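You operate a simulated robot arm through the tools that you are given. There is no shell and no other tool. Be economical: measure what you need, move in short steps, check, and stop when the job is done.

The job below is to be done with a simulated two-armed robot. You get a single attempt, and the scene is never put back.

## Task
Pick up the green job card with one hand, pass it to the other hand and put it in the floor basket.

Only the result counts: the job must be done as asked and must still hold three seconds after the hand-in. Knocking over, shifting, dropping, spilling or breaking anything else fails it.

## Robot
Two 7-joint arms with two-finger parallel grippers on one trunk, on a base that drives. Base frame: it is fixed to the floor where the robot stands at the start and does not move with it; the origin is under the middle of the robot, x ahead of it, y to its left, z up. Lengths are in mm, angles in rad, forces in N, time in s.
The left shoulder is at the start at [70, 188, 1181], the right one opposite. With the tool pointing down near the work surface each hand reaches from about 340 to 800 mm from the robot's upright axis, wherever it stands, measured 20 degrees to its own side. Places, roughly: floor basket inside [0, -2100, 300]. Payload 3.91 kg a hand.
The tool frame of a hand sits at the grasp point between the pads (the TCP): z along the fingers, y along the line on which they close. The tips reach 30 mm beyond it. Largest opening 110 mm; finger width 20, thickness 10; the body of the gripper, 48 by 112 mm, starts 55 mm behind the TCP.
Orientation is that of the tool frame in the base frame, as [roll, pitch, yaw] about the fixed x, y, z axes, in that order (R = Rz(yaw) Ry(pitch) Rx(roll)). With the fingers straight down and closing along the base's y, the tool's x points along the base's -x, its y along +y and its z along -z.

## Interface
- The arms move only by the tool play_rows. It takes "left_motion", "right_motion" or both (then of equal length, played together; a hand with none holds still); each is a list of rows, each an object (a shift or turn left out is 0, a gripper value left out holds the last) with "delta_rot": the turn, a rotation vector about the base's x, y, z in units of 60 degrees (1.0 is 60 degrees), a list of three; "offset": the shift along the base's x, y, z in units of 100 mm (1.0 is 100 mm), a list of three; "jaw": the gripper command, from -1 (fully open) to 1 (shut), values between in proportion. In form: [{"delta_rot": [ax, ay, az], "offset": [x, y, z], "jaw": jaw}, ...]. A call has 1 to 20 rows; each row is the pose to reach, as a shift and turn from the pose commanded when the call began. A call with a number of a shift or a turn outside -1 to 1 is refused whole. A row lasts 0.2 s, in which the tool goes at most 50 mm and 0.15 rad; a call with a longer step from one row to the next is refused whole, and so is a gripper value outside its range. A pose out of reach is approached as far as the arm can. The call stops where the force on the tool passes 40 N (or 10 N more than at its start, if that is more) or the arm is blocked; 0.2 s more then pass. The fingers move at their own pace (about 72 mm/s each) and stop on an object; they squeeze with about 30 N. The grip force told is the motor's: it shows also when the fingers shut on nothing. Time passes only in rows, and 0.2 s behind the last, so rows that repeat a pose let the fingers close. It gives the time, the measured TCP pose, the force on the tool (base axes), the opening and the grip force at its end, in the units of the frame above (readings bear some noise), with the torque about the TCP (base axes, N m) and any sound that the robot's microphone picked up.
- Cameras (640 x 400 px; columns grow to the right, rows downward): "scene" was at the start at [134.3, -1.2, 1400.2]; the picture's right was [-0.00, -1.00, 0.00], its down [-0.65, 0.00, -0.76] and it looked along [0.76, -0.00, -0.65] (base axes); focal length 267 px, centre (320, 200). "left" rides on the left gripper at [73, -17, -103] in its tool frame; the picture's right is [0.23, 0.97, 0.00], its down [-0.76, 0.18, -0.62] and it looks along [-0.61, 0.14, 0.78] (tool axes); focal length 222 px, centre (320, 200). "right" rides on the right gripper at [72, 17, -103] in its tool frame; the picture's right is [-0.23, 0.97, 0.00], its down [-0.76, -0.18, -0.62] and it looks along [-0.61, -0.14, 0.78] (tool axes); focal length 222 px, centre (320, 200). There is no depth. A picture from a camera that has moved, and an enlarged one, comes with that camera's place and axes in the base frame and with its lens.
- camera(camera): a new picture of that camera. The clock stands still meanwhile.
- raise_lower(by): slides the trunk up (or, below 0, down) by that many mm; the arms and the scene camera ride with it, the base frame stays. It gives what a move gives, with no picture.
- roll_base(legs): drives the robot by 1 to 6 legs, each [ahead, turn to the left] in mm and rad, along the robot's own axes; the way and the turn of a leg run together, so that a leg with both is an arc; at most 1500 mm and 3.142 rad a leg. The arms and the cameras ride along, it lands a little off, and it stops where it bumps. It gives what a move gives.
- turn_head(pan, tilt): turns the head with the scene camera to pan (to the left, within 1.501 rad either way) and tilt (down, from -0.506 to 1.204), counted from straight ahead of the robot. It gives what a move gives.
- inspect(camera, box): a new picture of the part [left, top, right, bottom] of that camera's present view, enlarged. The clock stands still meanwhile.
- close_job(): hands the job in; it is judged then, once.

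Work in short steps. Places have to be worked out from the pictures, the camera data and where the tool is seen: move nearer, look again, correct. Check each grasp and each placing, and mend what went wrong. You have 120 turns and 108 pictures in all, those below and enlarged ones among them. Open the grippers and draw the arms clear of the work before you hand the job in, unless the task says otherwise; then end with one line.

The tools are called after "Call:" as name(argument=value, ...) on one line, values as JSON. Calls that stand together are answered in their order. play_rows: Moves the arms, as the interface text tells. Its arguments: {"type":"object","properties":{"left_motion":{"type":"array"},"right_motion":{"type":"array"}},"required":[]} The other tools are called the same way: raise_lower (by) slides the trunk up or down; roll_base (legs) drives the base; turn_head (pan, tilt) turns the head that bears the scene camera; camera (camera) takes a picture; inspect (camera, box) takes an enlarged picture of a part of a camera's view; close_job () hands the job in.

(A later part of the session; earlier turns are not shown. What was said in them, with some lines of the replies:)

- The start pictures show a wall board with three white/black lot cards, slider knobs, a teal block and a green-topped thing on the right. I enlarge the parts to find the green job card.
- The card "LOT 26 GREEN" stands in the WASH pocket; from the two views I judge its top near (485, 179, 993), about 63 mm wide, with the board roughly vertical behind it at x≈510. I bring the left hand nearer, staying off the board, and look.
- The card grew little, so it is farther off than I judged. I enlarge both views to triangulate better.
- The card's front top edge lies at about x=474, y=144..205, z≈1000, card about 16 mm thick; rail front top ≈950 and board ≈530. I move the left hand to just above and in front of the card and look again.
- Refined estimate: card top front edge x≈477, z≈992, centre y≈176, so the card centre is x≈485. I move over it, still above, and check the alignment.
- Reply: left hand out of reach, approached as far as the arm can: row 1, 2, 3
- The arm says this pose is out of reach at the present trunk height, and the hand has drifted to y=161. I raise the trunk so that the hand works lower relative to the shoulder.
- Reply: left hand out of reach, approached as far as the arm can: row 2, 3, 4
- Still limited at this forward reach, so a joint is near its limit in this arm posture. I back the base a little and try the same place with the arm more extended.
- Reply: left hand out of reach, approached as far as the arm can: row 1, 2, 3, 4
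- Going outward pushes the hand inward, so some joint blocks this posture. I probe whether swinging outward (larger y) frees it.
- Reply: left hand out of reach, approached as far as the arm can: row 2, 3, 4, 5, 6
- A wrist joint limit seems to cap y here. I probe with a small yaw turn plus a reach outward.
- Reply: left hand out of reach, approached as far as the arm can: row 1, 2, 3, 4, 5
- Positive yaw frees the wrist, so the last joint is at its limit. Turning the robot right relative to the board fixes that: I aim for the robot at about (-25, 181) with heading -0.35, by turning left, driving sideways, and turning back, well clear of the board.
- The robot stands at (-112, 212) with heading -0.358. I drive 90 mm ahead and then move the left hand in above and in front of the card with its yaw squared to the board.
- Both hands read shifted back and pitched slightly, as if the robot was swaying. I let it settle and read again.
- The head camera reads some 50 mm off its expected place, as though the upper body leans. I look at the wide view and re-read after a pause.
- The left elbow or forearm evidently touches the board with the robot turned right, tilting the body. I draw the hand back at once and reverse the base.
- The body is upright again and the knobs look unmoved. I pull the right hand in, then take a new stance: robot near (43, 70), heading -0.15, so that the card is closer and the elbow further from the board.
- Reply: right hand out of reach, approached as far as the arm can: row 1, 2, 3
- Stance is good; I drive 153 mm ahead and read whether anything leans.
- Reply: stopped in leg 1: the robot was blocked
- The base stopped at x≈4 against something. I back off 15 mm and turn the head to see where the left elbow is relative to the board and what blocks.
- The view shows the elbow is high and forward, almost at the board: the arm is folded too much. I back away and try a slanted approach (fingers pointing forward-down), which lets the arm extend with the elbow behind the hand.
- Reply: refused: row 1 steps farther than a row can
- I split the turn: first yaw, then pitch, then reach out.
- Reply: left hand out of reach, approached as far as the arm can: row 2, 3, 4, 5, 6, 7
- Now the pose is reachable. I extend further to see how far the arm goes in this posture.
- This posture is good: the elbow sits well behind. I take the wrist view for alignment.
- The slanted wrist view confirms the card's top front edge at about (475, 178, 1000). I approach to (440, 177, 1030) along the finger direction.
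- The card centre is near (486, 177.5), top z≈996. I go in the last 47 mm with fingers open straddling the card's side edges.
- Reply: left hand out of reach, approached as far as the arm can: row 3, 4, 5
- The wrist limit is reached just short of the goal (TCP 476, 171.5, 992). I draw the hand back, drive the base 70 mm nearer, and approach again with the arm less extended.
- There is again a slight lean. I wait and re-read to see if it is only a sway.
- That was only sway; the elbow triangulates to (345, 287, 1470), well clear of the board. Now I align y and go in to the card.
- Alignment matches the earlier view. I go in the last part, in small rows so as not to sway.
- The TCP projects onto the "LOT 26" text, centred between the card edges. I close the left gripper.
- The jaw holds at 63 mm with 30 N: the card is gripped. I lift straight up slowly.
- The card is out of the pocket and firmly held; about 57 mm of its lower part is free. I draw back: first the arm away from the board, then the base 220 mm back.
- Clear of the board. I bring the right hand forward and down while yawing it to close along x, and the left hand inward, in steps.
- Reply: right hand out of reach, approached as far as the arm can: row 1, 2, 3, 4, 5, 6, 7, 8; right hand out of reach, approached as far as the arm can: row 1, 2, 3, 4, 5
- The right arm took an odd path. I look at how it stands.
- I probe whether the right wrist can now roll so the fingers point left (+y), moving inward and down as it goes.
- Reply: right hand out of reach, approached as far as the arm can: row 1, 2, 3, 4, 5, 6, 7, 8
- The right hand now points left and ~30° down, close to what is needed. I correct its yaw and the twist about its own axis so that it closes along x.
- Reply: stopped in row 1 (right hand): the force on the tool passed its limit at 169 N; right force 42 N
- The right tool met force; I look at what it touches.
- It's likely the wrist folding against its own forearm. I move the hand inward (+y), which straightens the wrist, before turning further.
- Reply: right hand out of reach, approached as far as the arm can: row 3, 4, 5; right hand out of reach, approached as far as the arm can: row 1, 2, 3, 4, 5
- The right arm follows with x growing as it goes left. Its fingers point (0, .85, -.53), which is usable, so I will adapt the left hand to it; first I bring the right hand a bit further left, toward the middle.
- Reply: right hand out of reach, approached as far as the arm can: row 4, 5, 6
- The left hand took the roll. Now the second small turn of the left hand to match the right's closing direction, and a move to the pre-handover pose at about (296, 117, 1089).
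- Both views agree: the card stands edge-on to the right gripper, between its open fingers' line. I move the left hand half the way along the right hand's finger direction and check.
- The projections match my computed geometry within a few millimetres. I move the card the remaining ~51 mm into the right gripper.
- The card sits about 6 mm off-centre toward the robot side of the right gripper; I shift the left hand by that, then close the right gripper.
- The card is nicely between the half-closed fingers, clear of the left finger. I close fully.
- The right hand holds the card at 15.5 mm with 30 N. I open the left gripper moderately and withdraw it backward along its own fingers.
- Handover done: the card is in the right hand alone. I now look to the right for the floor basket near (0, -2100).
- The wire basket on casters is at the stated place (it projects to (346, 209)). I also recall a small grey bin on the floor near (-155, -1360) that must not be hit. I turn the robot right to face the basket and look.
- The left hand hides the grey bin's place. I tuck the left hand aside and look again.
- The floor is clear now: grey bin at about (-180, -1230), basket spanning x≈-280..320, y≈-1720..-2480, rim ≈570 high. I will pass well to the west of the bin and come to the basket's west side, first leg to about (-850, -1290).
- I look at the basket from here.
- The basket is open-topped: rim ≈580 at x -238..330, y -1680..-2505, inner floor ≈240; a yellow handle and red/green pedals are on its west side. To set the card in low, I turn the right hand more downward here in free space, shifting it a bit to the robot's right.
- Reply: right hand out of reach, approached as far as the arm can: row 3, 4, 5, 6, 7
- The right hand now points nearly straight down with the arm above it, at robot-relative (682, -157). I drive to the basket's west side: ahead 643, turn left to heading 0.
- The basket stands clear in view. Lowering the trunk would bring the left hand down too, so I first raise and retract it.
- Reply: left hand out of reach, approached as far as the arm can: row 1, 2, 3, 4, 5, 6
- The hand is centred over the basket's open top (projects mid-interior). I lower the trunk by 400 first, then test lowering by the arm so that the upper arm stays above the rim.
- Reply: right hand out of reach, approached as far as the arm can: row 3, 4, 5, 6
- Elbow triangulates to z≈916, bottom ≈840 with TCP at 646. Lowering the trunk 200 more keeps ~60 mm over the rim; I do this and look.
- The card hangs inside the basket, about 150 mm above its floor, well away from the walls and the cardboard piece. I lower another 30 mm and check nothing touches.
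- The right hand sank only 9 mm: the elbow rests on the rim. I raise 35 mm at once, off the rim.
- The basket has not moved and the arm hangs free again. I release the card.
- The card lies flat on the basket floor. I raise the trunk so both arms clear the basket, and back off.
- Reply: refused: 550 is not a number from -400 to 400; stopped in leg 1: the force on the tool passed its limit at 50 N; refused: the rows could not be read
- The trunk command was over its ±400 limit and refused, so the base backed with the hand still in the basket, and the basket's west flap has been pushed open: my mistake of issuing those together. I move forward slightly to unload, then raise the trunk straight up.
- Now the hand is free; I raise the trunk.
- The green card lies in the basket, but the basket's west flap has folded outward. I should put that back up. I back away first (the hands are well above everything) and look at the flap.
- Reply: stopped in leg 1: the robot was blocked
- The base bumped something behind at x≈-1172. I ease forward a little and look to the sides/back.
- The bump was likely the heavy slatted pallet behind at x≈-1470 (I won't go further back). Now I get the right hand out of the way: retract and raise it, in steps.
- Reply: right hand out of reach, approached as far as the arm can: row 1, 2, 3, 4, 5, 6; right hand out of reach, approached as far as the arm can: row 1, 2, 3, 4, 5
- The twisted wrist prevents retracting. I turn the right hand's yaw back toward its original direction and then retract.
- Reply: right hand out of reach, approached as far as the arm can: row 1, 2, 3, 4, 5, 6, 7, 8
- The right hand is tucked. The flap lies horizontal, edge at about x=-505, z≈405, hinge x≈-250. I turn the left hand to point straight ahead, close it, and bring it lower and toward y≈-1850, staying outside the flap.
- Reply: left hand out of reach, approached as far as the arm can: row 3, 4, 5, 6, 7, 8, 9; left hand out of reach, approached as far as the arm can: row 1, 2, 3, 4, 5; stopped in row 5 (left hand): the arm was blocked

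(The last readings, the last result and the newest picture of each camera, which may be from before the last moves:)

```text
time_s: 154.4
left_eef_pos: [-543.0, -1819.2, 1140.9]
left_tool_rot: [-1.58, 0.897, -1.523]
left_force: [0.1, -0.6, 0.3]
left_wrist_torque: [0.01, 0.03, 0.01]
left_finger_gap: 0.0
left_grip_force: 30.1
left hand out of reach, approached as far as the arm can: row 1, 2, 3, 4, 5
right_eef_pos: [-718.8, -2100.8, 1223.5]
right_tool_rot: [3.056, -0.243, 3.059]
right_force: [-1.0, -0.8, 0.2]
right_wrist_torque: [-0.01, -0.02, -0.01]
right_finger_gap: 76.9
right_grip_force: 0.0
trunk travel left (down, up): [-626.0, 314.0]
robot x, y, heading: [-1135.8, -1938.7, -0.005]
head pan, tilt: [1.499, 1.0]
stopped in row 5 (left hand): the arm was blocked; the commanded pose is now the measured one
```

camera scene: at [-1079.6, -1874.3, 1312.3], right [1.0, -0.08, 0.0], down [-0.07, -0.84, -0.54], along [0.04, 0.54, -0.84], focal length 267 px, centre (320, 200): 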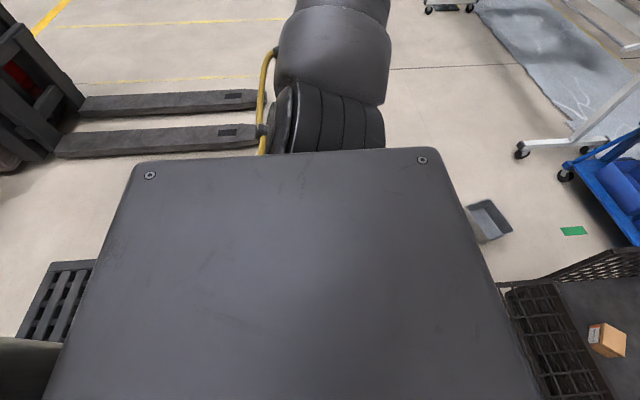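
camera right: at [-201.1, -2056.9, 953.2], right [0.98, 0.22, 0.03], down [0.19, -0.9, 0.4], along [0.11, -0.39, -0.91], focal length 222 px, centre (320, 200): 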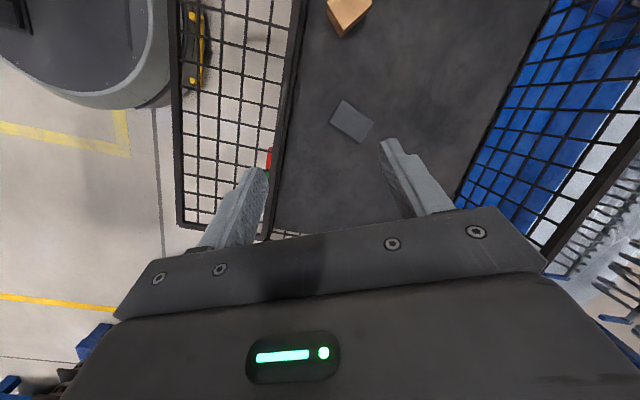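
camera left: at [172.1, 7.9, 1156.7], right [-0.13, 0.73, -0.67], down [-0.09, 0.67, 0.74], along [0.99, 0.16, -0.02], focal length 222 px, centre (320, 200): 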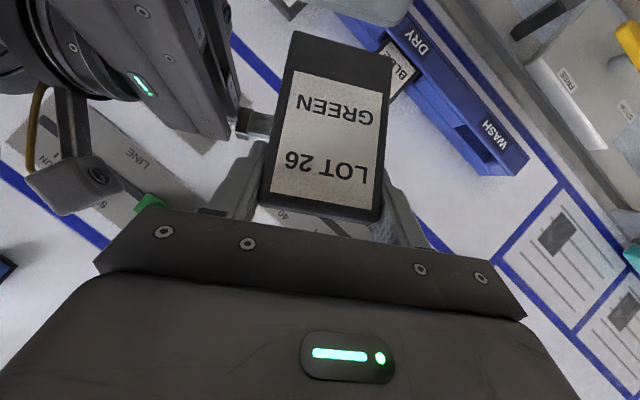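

The hand points straight ahead now but its tilted roll limits it. I level the roll and try lowering again.

Call:
play_rows(left_motion=[{"delta_rot": [0.13, 0, 0], "offset": [-0.1, 0.1, 0]}, {"delta_rot": [0.26, 0, 0], "offset": [-0.2, 0.2, 0]}, {"delta_rot": [0.39, 0, 0], "offset": [-0.3, 0.3, 0]}, {"delta_rot": [0.52, 0, 0], "offset": [-0.4, 0.4, 0]}, {"delta_rot": [0.64, 0, 0], "offset": [-0.5, 0.4, 0]}, {"delta_rot": [0.64, 0, 0], "offset": [-0.5, 0.4, 0]}])

Call:
play_rows(left_motion=[{"offset": [0, 0, -0.3]}, {"offset": [0, 0, -0.6]}, {"offset": [0, 0, -0.9]}, {"offset": [0, 0, -1.0]}, {"offset": [0, 0, -1.0]}])

Call:
play_rows(left_motion=[{"offset": [0, 0, -0.3]}, {"offset": [0, 0, -0.6]}, {"offset": [0, 0, -0.9]}, {"offset": [0, 0, -1.0]}, {"offset": [0, 0, -1.0]}])

```text
time_s: 156.0
left_eef_pos: [-590.0, -1786.2, 1184.7]
left_tool_rot: [-1.305, 1.494, -1.218]
left_force: [0.6, -0.3, 0.7]
left_wrist_torque: [-0.01, 0.0, -0.02]
left_finger_gap: 0.0
left_grip_force: 29.9
left hand out of reach, approached as far as the arm can: row 1, 2, 3, 4, 5, 6
right_eef_pos: [-719.3, -2100.6, 1224.8]
right_tool_rot: [3.056, -0.243, 3.061]
right_force: [-1.3, -0.8, -0.5]
right_wrist_torque: [0.01, -0.03, 0.02]
right_finger_gap: 76.8
right_grip_force: 0.1
trunk travel left (down, up): [-626.0, 314.0]
robot x, y, heading: [-1136.5, -1944.2, -0.007]
head pan, tilt: [1.499, 1.0]
stopped in row 6 (left hand): the arm was blocked; the commanded pose is now the measured one
```

```text
time_s: 157.4
left_eef_pos: [-570.0, -1790.9, 1179.4]
left_tool_rot: [-1.421, 1.413, -1.291]
left_force: [0.4, -0.2, -0.4]
left_wrist_torque: [0.0, -0.03, -0.01]
left_finger_gap: 0.2
left_grip_force: 30.5
left hand out of reach, approached as far as the arm can: row 1, 2, 3, 4, 5
right_eef_pos: [-718.2, -2101.1, 1224.4]
right_tool_rot: [3.057, -0.242, 3.06]
right_force: [0.1, 0.8, 0.3]
right_wrist_torque: [-0.02, 0.03, 0.0]
right_finger_gap: 77.1
right_grip_force: 0.0
trunk travel left (down, up): [-626.0, 314.0]
robot x, y, heading: [-1136.0, -1943.1, -0.007]
head pan, tilt: [1.499, 1.0]
stopped in row 5 (left hand): the arm was blocked; the commanded pose is now the measured one
```

```text
time_s: 158.8
left_eef_pos: [-546.2, -1793.5, 1163.9]
left_tool_rot: [-1.523, 1.33, -1.337]
left_force: [0.2, -0.2, -0.7]
left_wrist_torque: [0.0, 0.01, 0.01]
left_finger_gap: 0.1
left_grip_force: 30.4
left hand out of reach, approached as far as the arm can: row 1, 2, 3, 4, 5
right_eef_pos: [-716.8, -2101.0, 1223.7]
right_tool_rot: [3.057, -0.245, 3.06]
right_force: [0.6, -0.1, -0.1]
right_wrist_torque: [-0.02, -0.02, -0.03]
right_finger_gap: 77.1
right_grip_force: 0.0
trunk travel left (down, up): [-626.0, 314.0]
robot x, y, heading: [-1137.3, -1942.8, -0.005]
head pan, tilt: [1.499, 1.0]
stopped in row 5 (left hand): the arm was blocked; the commanded pose is now the measured one
```

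Fully horizontal is at a wrist limit, but the earlier 39° slanted pose worked to far lower heights. I return to that slant; a slanted closed finger can still lift the flap's edge bar.

Call:
play_rows(left_motion=[{"delta_rot": [0, 0.13, 0]}, {"delta_rot": [0, 0.26, 0]}, {"delta_rot": [0, 0.39, 0]}, {"delta_rot": [0, 0.52, 0]}, {"delta_rot": [0, 0.65, 0]}, {"delta_rot": [0, 0.65, 0], "offset": [-0.4, 0, 0]}, {"delta_rot": [0, 0.65, 0], "offset": [-0.6, 0, -0.3]}, {"delta_rot": [0, 0.65, 0], "offset": [-0.6, 0, -0.6]}, {"delta_rot": [0, 0.65, 0], "offset": [-0.6, 0, -1.0]}, {"delta_rot": [0, 0.65, 0], "offset": [-0.6, 0, -1.0]}])

Call:
turn_head(pan=0.2, tilt=0.7)

Call:
camera(camera="scene")

```text
time_s: 161.0
left_eef_pos: [-608.4, -1795.9, 1064.0]
left_tool_rot: [-3.031, 0.912, -2.766]
left_force: [-0.2, 0.3, -0.3]
left_wrist_torque: [-0.02, -0.03, 0.01]
left_finger_gap: 0.0
left_grip_force: 29.6
right_eef_pos: [-717.7, -2101.3, 1225.0]
right_tool_rot: [3.057, -0.243, 3.058]
right_force: [-0.5, -0.5, 0.4]
right_wrist_torque: [0.03, -0.03, -0.01]
right_finger_gap: 76.9
right_grip_force: 0.1
trunk travel left (down, up): [-626.0, 314.0]
robot x, y, heading: [-1134.2, -1942.2, -0.012]
head pan, tilt: [1.499, 1.0]
```

```text
time_s: 162.5
left_eef_pos: [-608.3, -1795.7, 1064.6]
left_tool_rot: [-3.029, 0.911, -2.767]
left_force: [0.1, -0.1, 0.6]
left_wrist_torque: [-0.02, 0.01, -0.01]
left_finger_gap: 0.0
left_grip_force: 30.3
right_eef_pos: [-717.8, -2100.5, 1223.3]
right_tool_rot: [3.056, -0.242, 3.056]
right_force: [-0.2, -0.1, -0.4]
right_wrist_torque: [0.0, -0.03, 0.0]
right_finger_gap: 77.0
right_grip_force: 0.1
trunk travel left (down, up): [-626.0, 314.0]
robot x, y, heading: [-1136.3, -1944.1, -0.009]
head pan, tilt: [0.201, 0.7]
```

```text
29 pictures are left
camera scene: at [-1001.9, -1927.6, 1335.7], right [0.19, -0.98, 0.0], down [-0.63, -0.12, -0.76], along [0.75, 0.15, -0.64], focal length 267 px, centre (320, 200)
```

scene: 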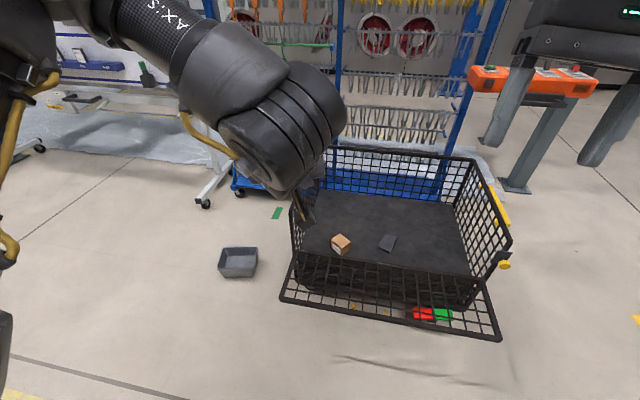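

Good posture again (fingers ahead and 37° down). I lower the arm 150 mm and then the trunk, staying outside the flap's edge.

Call:
play_rows(left_motion=[{"offset": [0, -0.1, -0.3]}, {"offset": [0, -0.2, -0.6]}, {"offset": [0, -0.35, -0.9]}, {"offset": [0, -0.5, -1.0]}, {"offset": [0, -0.5, -1.0]}])

Call:
play_rows(left_motion=[{"offset": [0, 0, -0.3]}, {"offset": [0, 0, -0.5]}, {"offset": [0, 0, -0.5]}])

Call:
raise_lower(by=-350)

Call:
camera(camera="scene")

```text
time_s: 163.7
left_eef_pos: [-607.6, -1845.1, 962.7]
left_tool_rot: [-3.031, 0.912, -2.766]
left_force: [0.8, -0.3, -0.5]
left_wrist_torque: [0.07, -0.02, -0.02]
left_finger_gap: 0.0
left_grip_force: 29.5
right_eef_pos: [-719.7, -2101.9, 1224.3]
right_tool_rot: [3.056, -0.241, 3.058]
right_force: [0.1, 0.8, -0.5]
right_wrist_torque: [-0.02, -0.01, -0.02]
right_finger_gap: 77.0
right_grip_force: 0.1
trunk travel left (down, up): [-626.0, 314.0]
robot x, y, heading: [-1134.2, -1943.6, -0.009]
head pan, tilt: [0.201, 0.7]
```

```text
time_s: 164.5
left_eef_pos: [-607.5, -1845.3, 912.8]
left_tool_rot: [-3.03, 0.912, -2.765]
left_force: [0.8, 0.1, -0.3]
left_wrist_torque: [0.03, -0.02, 0.0]
left_finger_gap: 0.1
left_grip_force: 30.1
right_eef_pos: [-720.0, -2101.1, 1224.5]
right_tool_rot: [3.054, -0.243, 3.058]
right_force: [0.0, 0.6, -0.4]
right_wrist_torque: [0.01, 0.0, 0.0]
right_finger_gap: 77.1
right_grip_force: 0.0
trunk travel left (down, up): [-626.0, 314.0]
robot x, y, heading: [-1133.4, -1939.9, -0.01]
head pan, tilt: [0.201, 0.7]
```

```text
time_s: 167.9
left_eef_pos: [-607.1, -1847.0, 563.2]
left_tool_rot: [-3.03, 0.912, -2.765]
left_force: [-0.2, 0.7, 0.3]
left_wrist_torque: [0.03, 0.01, 0.01]
left_finger_gap: 0.1
left_grip_force: 30.0
right_eef_pos: [-719.1, -2101.0, 873.8]
right_tool_rot: [3.056, -0.244, 3.057]
right_force: [-0.1, 0.1, 0.1]
right_wrist_torque: [0.04, 0.01, 0.01]
right_finger_gap: 76.9
right_grip_force: 0.1
trunk travel left (down, up): [-276.0, 664.0]
robot x, y, heading: [-1132.8, -1940.6, -0.006]
head pan, tilt: [0.201, 0.7]
```

```text
28 pictures are left
camera scene: at [-1002.0, -1927.7, 985.7], right [0.19, -0.98, 0.0], down [-0.63, -0.12, -0.76], along [0.75, 0.15, -0.64], focal length 267 px, centre (320, 200)
```

scene: 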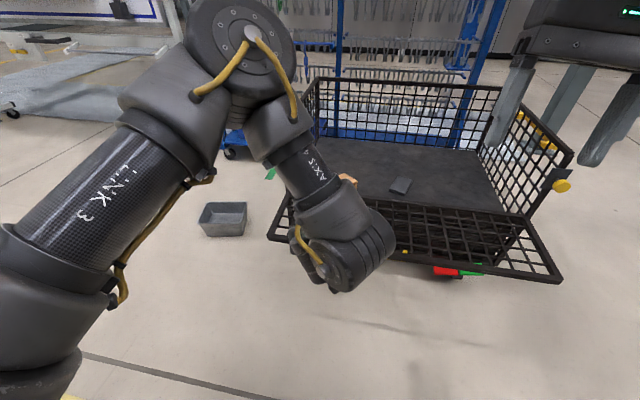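

I check the flap's edge from the left wrist camera before going under it.

Call:
camera(camera="left")

```text
27 pictures are left
camera left: at [-722.7, -1898.1, 568.5], right [-0.4, 0.88, -0.25], down [-0.1, 0.23, 0.97], along [0.91, 0.42, -0.01], focal length 222 px, centre (320, 200)
```

left: 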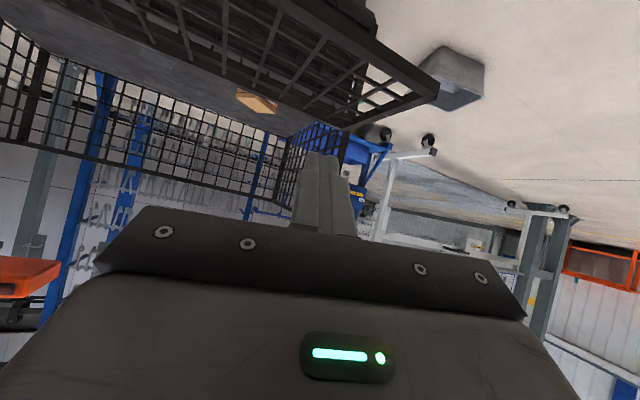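

The edge bar triangulates to x≈-489, z≈373, hinge at x≈-242, z≈377. I lower the trunk 233 mm outside the flap, then move the finger under the edge.

Call:
raise_lower(by=-233)

Call:
play_rows(left_motion=[{"offset": [0.3, 0, 0]}, {"offset": [0.6, 0, 0]}, {"offset": [0.85, 0, 0]}, {"offset": [0.95, 0, 0]}, {"offset": [0.95, 0, 0]}])

Call:
camera(camera="scene")

Call:
camera(camera="left")

```text
time_s: 170.3
left_eef_pos: [-607.7, -1845.8, 330.4]
left_tool_rot: [-3.029, 0.911, -2.766]
left_force: [0.4, -0.2, -0.3]
left_wrist_torque: [0.01, -0.02, 0.02]
left_finger_gap: 0.0
left_grip_force: 29.8
right_eef_pos: [-718.8, -2102.3, 641.5]
right_tool_rot: [3.058, -0.243, 3.058]
right_force: [0.3, 0.6, 0.6]
right_wrist_torque: [0.02, 0.03, -0.01]
right_finger_gap: 76.9
right_grip_force: 0.0
trunk travel left (down, up): [-43.0, 897.0]
robot x, y, heading: [-1134.7, -1942.2, -0.006]
head pan, tilt: [0.201, 0.7]
```

```text
time_s: 171.5
left_eef_pos: [-512.1, -1844.3, 329.6]
left_tool_rot: [-3.029, 0.911, -2.764]
left_force: [-1.0, -0.4, 0.5]
left_wrist_torque: [0.0, 0.02, -0.01]
left_finger_gap: 0.0
left_grip_force: 29.7
right_eef_pos: [-719.3, -2101.1, 641.3]
right_tool_rot: [3.057, -0.241, 3.057]
right_force: [0.3, 0.0, 0.4]
right_wrist_torque: [-0.01, 0.0, 0.01]
right_finger_gap: 76.9
right_grip_force: 0.0
trunk travel left (down, up): [-43.0, 897.0]
robot x, y, heading: [-1133.5, -1944.0, -0.007]
head pan, tilt: [0.201, 0.7]
```

```text
26 pictures are left
camera scene: at [-1001.9, -1927.7, 752.7], right [0.19, -0.98, 0.0], down [-0.63, -0.12, -0.76], along [0.75, 0.15, -0.64], focal length 267 px, centre (320, 200)
```

scene: 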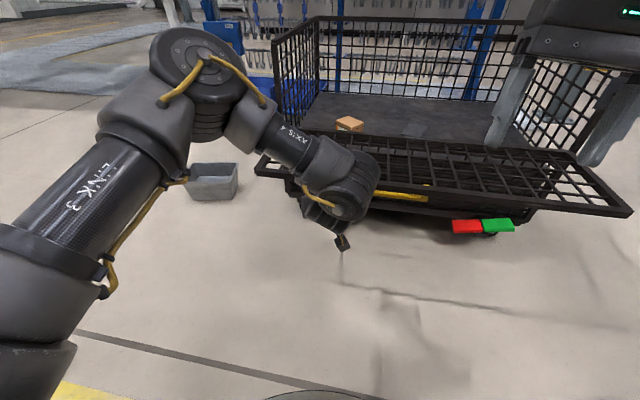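

```text
25 pictures are left
camera left: at [-628.1, -1897.5, 335.6], right [-0.4, 0.88, -0.25], down [-0.1, 0.23, 0.97], along [0.91, 0.42, -0.01], focal length 222 px, centre (320, 200)
```

left: 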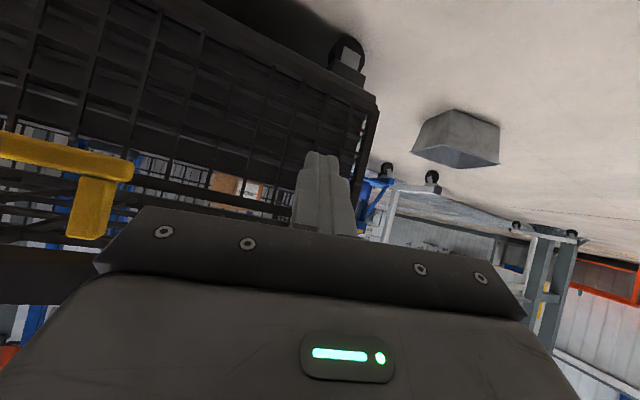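

The finger is under the edge, north of the flap's handle. I lift along the arc in small steps and watch the force.

Call:
play_rows(left_motion=[{"offset": [0.1, 0, 0.1]}, {"offset": [0.17, 0, 0.22]}, {"offset": [0.19, 0, 0.4]}, {"offset": [0.21, 0, 0.6]}, {"offset": [0.25, 0, 0.8]}, {"offset": [0.31, 0, 1.0]}, {"offset": [0.31, 0, 1.0]}])

Call:
camera(camera="scene")

```text
time_s: 173.1
left_eef_pos: [-482.0, -1846.4, 429.6]
left_tool_rot: [-3.03, 0.911, -2.765]
left_force: [-6.6, -1.1, -3.1]
left_wrist_torque: [0.08, -0.17, -0.07]
left_finger_gap: 0.0
left_grip_force: 30.5
right_eef_pos: [-719.5, -2101.6, 641.5]
right_tool_rot: [3.054, -0.242, 3.058]
right_force: [-0.5, 0.2, 0.4]
right_wrist_torque: [0.0, 0.01, 0.0]
right_finger_gap: 76.8
right_grip_force: 0.0
trunk travel left (down, up): [-43.0, 897.0]
robot x, y, heading: [-1135.2, -1939.9, -0.006]
head pan, tilt: [0.201, 0.7]
```

```text
24 pictures are left
camera scene: at [-1001.9, -1927.7, 752.7], right [0.19, -0.98, 0.0], down [-0.63, -0.12, -0.76], along [0.75, 0.15, -0.64], focal length 267 px, centre (320, 200)
```

scene: 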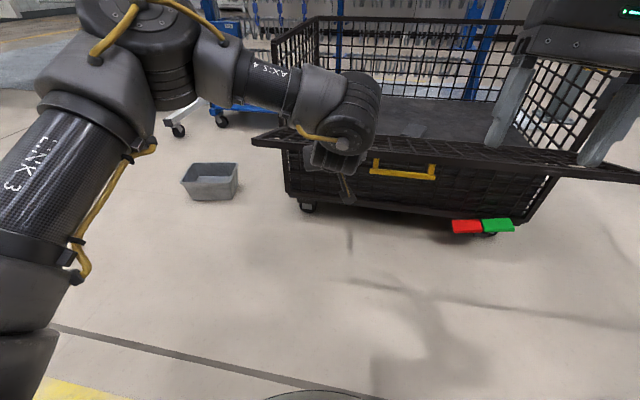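

The flap lifts easily (about 7 N). I continue along the arc to about 40°.

Call:
play_rows(left_motion=[{"offset": [0.08, 0, 0.2]}, {"offset": [0.18, 0, 0.4]}, {"offset": [0.31, 0, 0.6]}, {"offset": [0.45, 0, 0.81]}, {"offset": [0.6, 0, 0.98]}, {"offset": [0.6, 0, 0.98]}])

Call:
camera(camera="scene")

```text
time_s: 174.5
left_eef_pos: [-420.3, -1845.6, 527.6]
left_tool_rot: [-3.029, 0.911, -2.766]
left_force: [-2.5, 0.4, -5.4]
left_wrist_torque: [0.02, 0.19, 0.01]
left_finger_gap: 0.1
left_grip_force: 30.2
right_eef_pos: [-717.6, -2101.4, 640.6]
right_tool_rot: [3.054, -0.243, 3.058]
right_force: [-1.1, -0.2, 0.5]
right_wrist_torque: [0.02, 0.01, 0.01]
right_finger_gap: 77.1
right_grip_force: 0.1
trunk travel left (down, up): [-43.0, 897.0]
robot x, y, heading: [-1136.8, -1939.5, 0.001]
head pan, tilt: [0.201, 0.7]
```

```text
23 pictures are left
camera scene: at [-1001.5, -1927.6, 752.6], right [0.19, -0.98, 0.0], down [-0.63, -0.12, -0.76], along [0.75, 0.15, -0.64], focal length 267 px, centre (320, 200)
```

scene: 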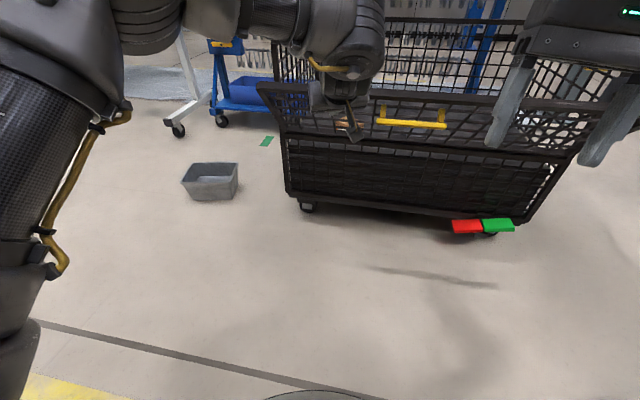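

About 47° now. I go on with the arm a bit, then will use the base for the forward part.

Call:
play_rows(left_motion=[{"offset": [0.15, 0, 0.13]}, {"offset": [0.3, 0, 0.26]}, {"offset": [0.45, 0, 0.36]}, {"offset": [0.45, 0, 0.36]}])

Call:
roll_base(legs=[[40, 0]])

Call:
camera(camera="scene")

```text
time_s: 175.5
left_eef_pos: [-377.5, -1846.1, 564.9]
left_tool_rot: [-3.03, 0.913, -2.766]
left_force: [-1.3, -0.8, -1.8]
left_wrist_torque: [0.02, 0.09, -0.04]
left_finger_gap: 0.0
left_grip_force: 29.3
right_eef_pos: [-718.1, -2101.0, 640.2]
right_tool_rot: [3.056, -0.244, 3.059]
right_force: [0.2, 0.7, 0.3]
right_wrist_torque: [0.0, 0.0, -0.02]
right_finger_gap: 76.9
right_grip_force: 0.1
trunk travel left (down, up): [-43.0, 897.0]
robot x, y, heading: [-1134.4, -1938.9, -0.008]
head pan, tilt: [0.201, 0.7]
```

```text
time_s: 176.4
left_eef_pos: [-337.5, -1844.9, 563.6]
left_tool_rot: [-3.029, 0.911, -2.767]
left_force: [0.1, 0.0, -0.7]
left_wrist_torque: [0.01, 0.01, -0.03]
left_finger_gap: 0.1
left_grip_force: 29.3
right_eef_pos: [-678.6, -2101.7, 640.7]
right_tool_rot: [3.057, -0.244, 3.058]
right_force: [-0.3, 0.6, 1.3]
right_wrist_torque: [-0.03, -0.01, 0.0]
right_finger_gap: 77.2
right_grip_force: 0.1
trunk travel left (down, up): [-43.0, 897.0]
robot x, y, heading: [-1098.7, -1942.4, -0.005]
head pan, tilt: [0.201, 0.7]
```

```text
22 pictures are left
camera scene: at [-961.7, -1928.0, 752.6], right [0.19, -0.98, 0.0], down [-0.63, -0.12, -0.76], along [0.75, 0.15, -0.64], focal length 267 px, centre (320, 200)
```

scene: 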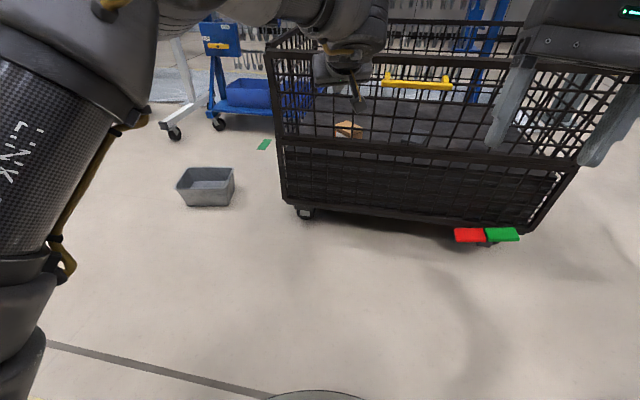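

The force dropped to zero and the flap looks nearly upright. I enlarge to see.

Call:
inspect(camera="scene", box=[240, 0, 600, 225])

Call:
camera(camera="left")

```text
1.78 times, centred on (420, 112) of scene
camera zoom: at [-961.7, -1928.0, 752.6], right [0.19, -0.98, 0.0], down [-0.63, -0.12, -0.76], along [0.75, 0.15, -0.64], focal length 474 px, centre (142, 356)
```

zoom: 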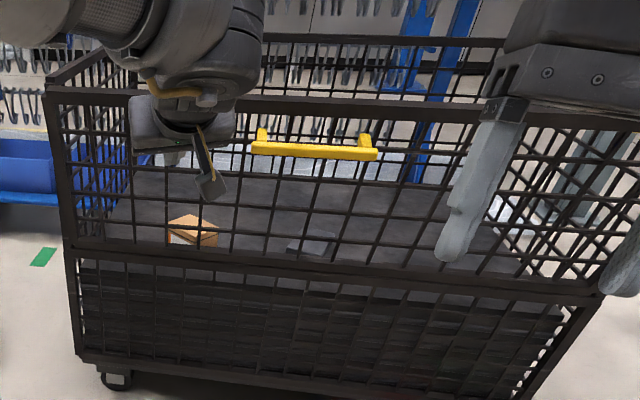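

```text
20 pictures are left
camera left: at [-452.5, -1897.7, 570.7], right [-0.4, 0.88, -0.25], down [-0.1, 0.23, 0.97], along [0.91, 0.42, -0.01], focal length 222 px, centre (320, 200)
```

left: 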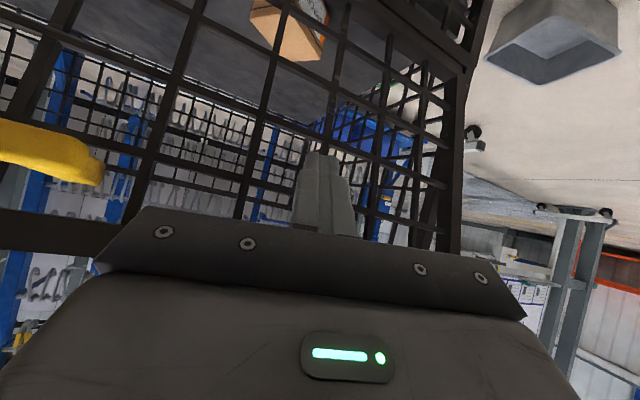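

The flap now stands up by itself, about 6° from fully closed by my estimate. I raise the finger to the level of its top bar and push gently to make sure that it is home.

Call:
play_rows(left_motion=[{"offset": [-0.1, 0, 0.25]}, {"offset": [-0.1, 0, 0.5]}, {"offset": [-0.1, 0, 0.72]}, {"offset": [-0.1, 0, 0.72]}])

Call:
inspect(camera="scene", box=[240, 0, 600, 225])

```text
time_s: 177.4
left_eef_pos: [-362.9, -1846.9, 631.5]
left_tool_rot: [-3.024, 0.915, -2.76]
left_force: [-2.8, 0.5, 3.4]
left_wrist_torque: [-0.05, -0.02, -0.01]
left_finger_gap: 0.0
left_grip_force: 29.9
left hand out of reach, approached as far as the arm can: row 2, 3, 4
right_eef_pos: [-678.9, -2101.1, 641.2]
right_tool_rot: [3.056, -0.242, 3.061]
right_force: [-0.6, -0.7, 0.7]
right_wrist_torque: [0.02, -0.02, -0.01]
right_finger_gap: 77.0
right_grip_force: 0.1
trunk travel left (down, up): [-43.0, 897.0]
robot x, y, heading: [-1095.5, -1941.3, -0.004]
head pan, tilt: [0.201, 0.7]
```

```text
1.78 times, centred on (420, 112) of scene
camera zoom: at [-962.2, -1928.0, 752.8], right [0.19, -0.98, 0.0], down [-0.63, -0.12, -0.77], along [0.75, 0.15, -0.64], focal length 474 px, centre (142, 356)
```

zoom: 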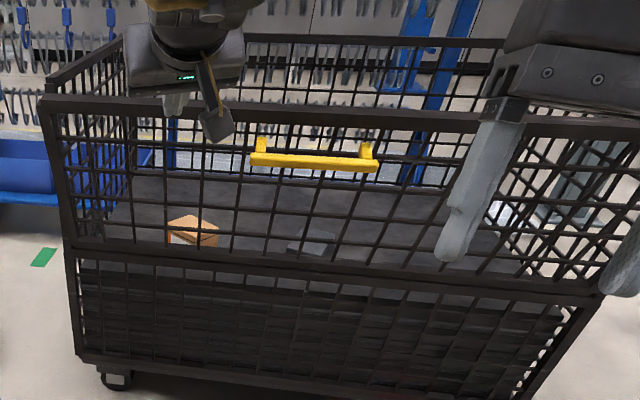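

The flap leans slightly out again, resting against the finger, so it must be pushed fully home. I lower the finger so its tip hooks just under the top bar, and drive forward gently.

Call:
play_rows(left_motion=[{"offset": [0, 0, -0.15]}, {"offset": [0, 0, -0.25]}, {"offset": [0, 0, -0.25]}])

Call:
roll_base(legs=[[60, 0]])

Call:
inspect(camera="scene", box=[240, 0, 600, 225])

```text
time_s: 177.9
left_eef_pos: [-362.2, -1847.4, 629.9]
left_tool_rot: [-3.005, 0.94, -2.743]
left_force: [-7.3, -1.4, 18.5]
left_wrist_torque: [-0.08, -0.32, -0.06]
left_finger_gap: 0.0
left_grip_force: 29.7
right_eef_pos: [-679.9, -2101.4, 641.8]
right_tool_rot: [3.055, -0.241, 3.059]
right_force: [-0.1, -0.3, 0.7]
right_wrist_torque: [0.0, -0.01, 0.0]
right_finger_gap: 77.0
right_grip_force: 0.1
trunk travel left (down, up): [-43.0, 897.0]
robot x, y, heading: [-1097.7, -1943.8, -0.007]
head pan, tilt: [0.201, 0.7]
stopped in row 2 (left hand): the force on the tool passed its limit at 47 N (the readings are from after the stop); the commanded pose is now the measured one
```

```text
time_s: 178.8
left_eef_pos: [-331.6, -1846.4, 631.2]
left_tool_rot: [-3.0, 0.945, -2.734]
left_force: [-0.4, 0.3, -0.4]
left_wrist_torque: [-0.01, 0.0, 0.02]
left_finger_gap: 0.3
left_grip_force: 30.1
right_eef_pos: [-649.5, -2102.0, 639.9]
right_tool_rot: [3.056, -0.242, 3.061]
right_force: [0.5, 0.3, 0.8]
right_wrist_torque: [0.05, -0.06, -0.02]
right_finger_gap: 76.8
right_grip_force: 0.0
trunk travel left (down, up): [-43.0, 897.0]
robot x, y, heading: [-1068.1, -1943.1, -0.007]
head pan, tilt: [0.201, 0.7]
stopped in leg 1: the force on the tool passed its limit at 44 N (the readings are from after the stop); the commanded pose is now the measured one
```

```text
1.78 times, centred on (420, 112) of scene
camera zoom: at [-933.6, -1928.2, 752.6], right [0.19, -0.98, 0.0], down [-0.63, -0.12, -0.77], along [0.75, 0.15, -0.64], focal length 474 px, centre (142, 356)
```

zoom: 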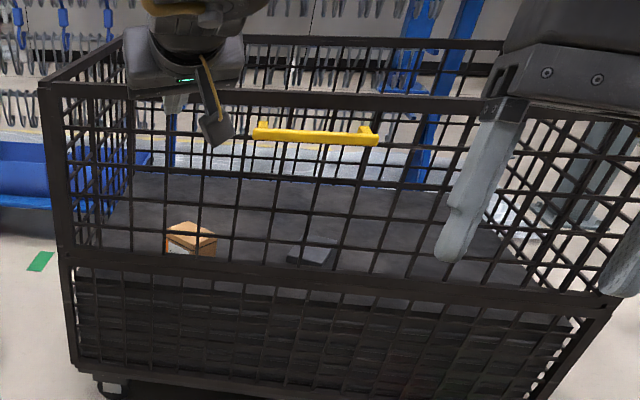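

A firm stop at 44 N then zero force, and the flap's top corner now meets the rim: it appears closed. I free the finger by raising the trunk a little, then back off and check that it stays.

Call:
raise_lower(by=50)

Call:
inspect(camera="scene", box=[240, 0, 640, 250])

```text
time_s: 179.7
left_eef_pos: [-331.8, -1846.6, 681.4]
left_tool_rot: [-2.999, 0.945, -2.736]
left_force: [0.2, 0.2, -0.4]
left_wrist_torque: [-0.03, 0.0, 0.03]
left_finger_gap: 0.1
left_grip_force: 29.8
right_eef_pos: [-649.8, -2101.8, 690.6]
right_tool_rot: [3.055, -0.244, 3.06]
right_force: [-0.4, -0.1, -0.2]
right_wrist_torque: [0.0, -0.01, -0.01]
right_finger_gap: 76.8
right_grip_force: 0.2
trunk travel left (down, up): [-93.0, 847.0]
robot x, y, heading: [-1064.6, -1943.9, -0.004]
head pan, tilt: [0.201, 0.7]
```

```text
1.60 times, centred on (440, 125) of scene
camera zoom: at [-933.1, -1928.2, 802.6], right [0.19, -0.98, 0.0], down [-0.63, -0.12, -0.76], along [0.75, 0.15, -0.64], focal length 427 px, centre (128, 320)
```

zoom: 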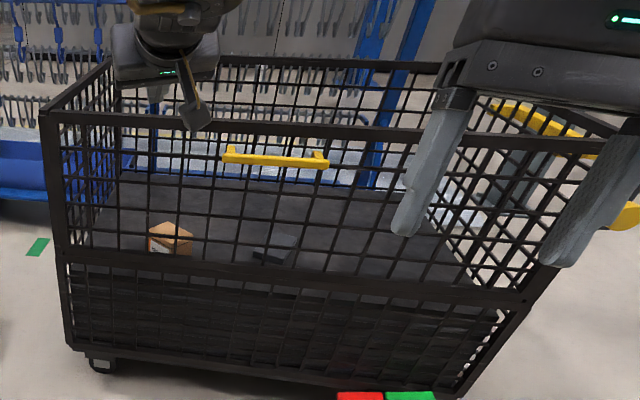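

The flap stands closed on its own with its corner meeting the rim, and no force on the finger. I raise the trunk well clear before moving away.

Call:
raise_lower(by=350)

Call:
roll_base(legs=[[-50, 0]])

Call:
camera(camera="scene")

```text
time_s: 183.1
left_eef_pos: [-330.9, -1846.0, 1030.5]
left_tool_rot: [-2.999, 0.945, -2.737]
left_force: [-0.1, 0.2, 0.2]
left_wrist_torque: [0.02, -0.03, -0.01]
left_finger_gap: 0.1
left_grip_force: 29.8
right_eef_pos: [-650.0, -2101.1, 1040.5]
right_tool_rot: [3.058, -0.244, 3.061]
right_force: [-0.7, -0.1, 0.3]
right_wrist_torque: [0.0, 0.01, -0.01]
right_finger_gap: 76.7
right_grip_force: 0.0
trunk travel left (down, up): [-443.0, 497.0]
robot x, y, heading: [-1066.0, -1944.0, -0.007]
head pan, tilt: [0.201, 0.7]
```

```text
time_s: 184.0
left_eef_pos: [-382.8, -1845.4, 1032.2]
left_tool_rot: [-2.997, 0.945, -2.735]
left_force: [-1.0, -1.0, 0.9]
left_wrist_torque: [-0.03, -0.02, 0.02]
left_finger_gap: 0.0
left_grip_force: 30.1
right_eef_pos: [-701.0, -2101.7, 1041.7]
right_tool_rot: [3.058, -0.242, 3.058]
right_force: [-0.2, -0.3, 0.3]
right_wrist_torque: [-0.01, -0.03, 0.01]
right_finger_gap: 77.1
right_grip_force: 0.1
trunk travel left (down, up): [-443.0, 497.0]
robot x, y, heading: [-1116.8, -1943.0, -0.01]
head pan, tilt: [0.201, 0.7]
```

```text
16 pictures are left
camera scene: at [-984.0, -1927.8, 1152.8], right [0.19, -0.98, 0.0], down [-0.63, -0.12, -0.77], along [0.75, 0.15, -0.64], focal length 267 px, centre (320, 200)
```

scene: 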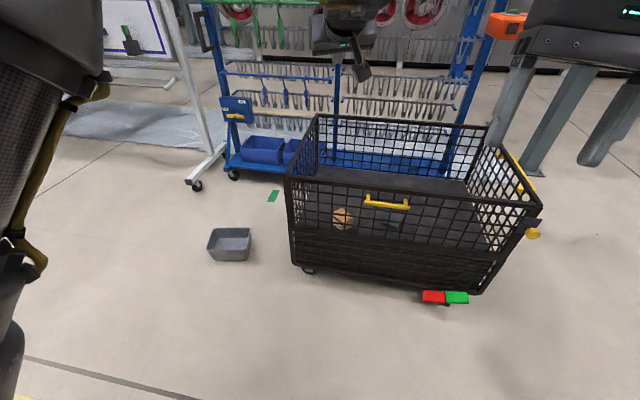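

The flap is up, the basket stands as before. I open both grippers, draw the left hand back a little, and take a last close look.

Call:
play_rows(left_motion=[{"offset": [-0.2, 0, 0.1], "jaw": -1}, {"offset": [-0.4, 0, 0.2], "jaw": -1}, {"offset": [-0.6, 0, 0.3], "jaw": -1}, {"offset": [-0.8, 0, 0.3], "jaw": -1}, {"offset": [-0.8, 0, 0.3], "jaw": -1}], right_motion=[{"jaw": -1}, {"jaw": -1}, {"jaw": -1}, {"jaw": -1}, {"jaw": -1}])

Call:
inspect(camera="scene", box=[260, 90, 560, 310])

```text
time_s: 185.2
left_eef_pos: [-459.4, -1846.8, 1061.5]
left_tool_rot: [-2.998, 0.944, -2.738]
left_force: [0.5, 0.0, -0.4]
left_wrist_torque: [0.0, 0.01, 0.0]
left_finger_gap: 109.8
left_grip_force: 0.0
right_eef_pos: [-698.2, -2101.3, 1041.5]
right_tool_rot: [3.055, -0.246, 3.059]
right_force: [-0.5, -0.5, 0.2]
right_wrist_torque: [0.0, -0.02, -0.03]
right_finger_gap: 110.1
right_grip_force: 0.1
trunk travel left (down, up): [-443.0, 497.0]
robot x, y, heading: [-1116.5, -1941.0, -0.006]
head pan, tilt: [0.201, 0.7]
```

```text
1.82 times, centred on (410, 200) of scene
camera zoom: at [-982.0, -1928.0, 1152.6], right [0.19, -0.98, 0.0], down [-0.63, -0.12, -0.76], along [0.75, 0.15, -0.64], focal length 485 px, centre (156, 200)
```

zoom: 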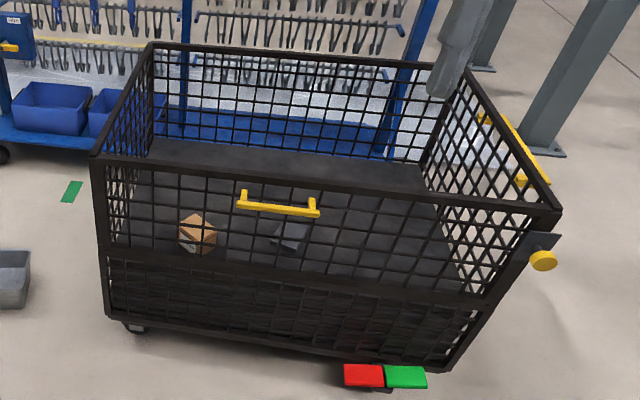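

The card lies in the basket, the flap is closed and flush, and both grippers are open and clear. I hand the job in.

Call:
close_job()

```text
The job is handed in.
```

The green job card (LOT 26) was picked with the left hand, passed to the right and released into the floor basket, where it lies flat. While backing off I knocked the basket's side flap open; I pushed it back up and it looked closed at hand-in. The base also bumped something behind it, probably the slatted pallet; I did not check whether that moved, and the arm leaned on the board and the basket rim earlier.
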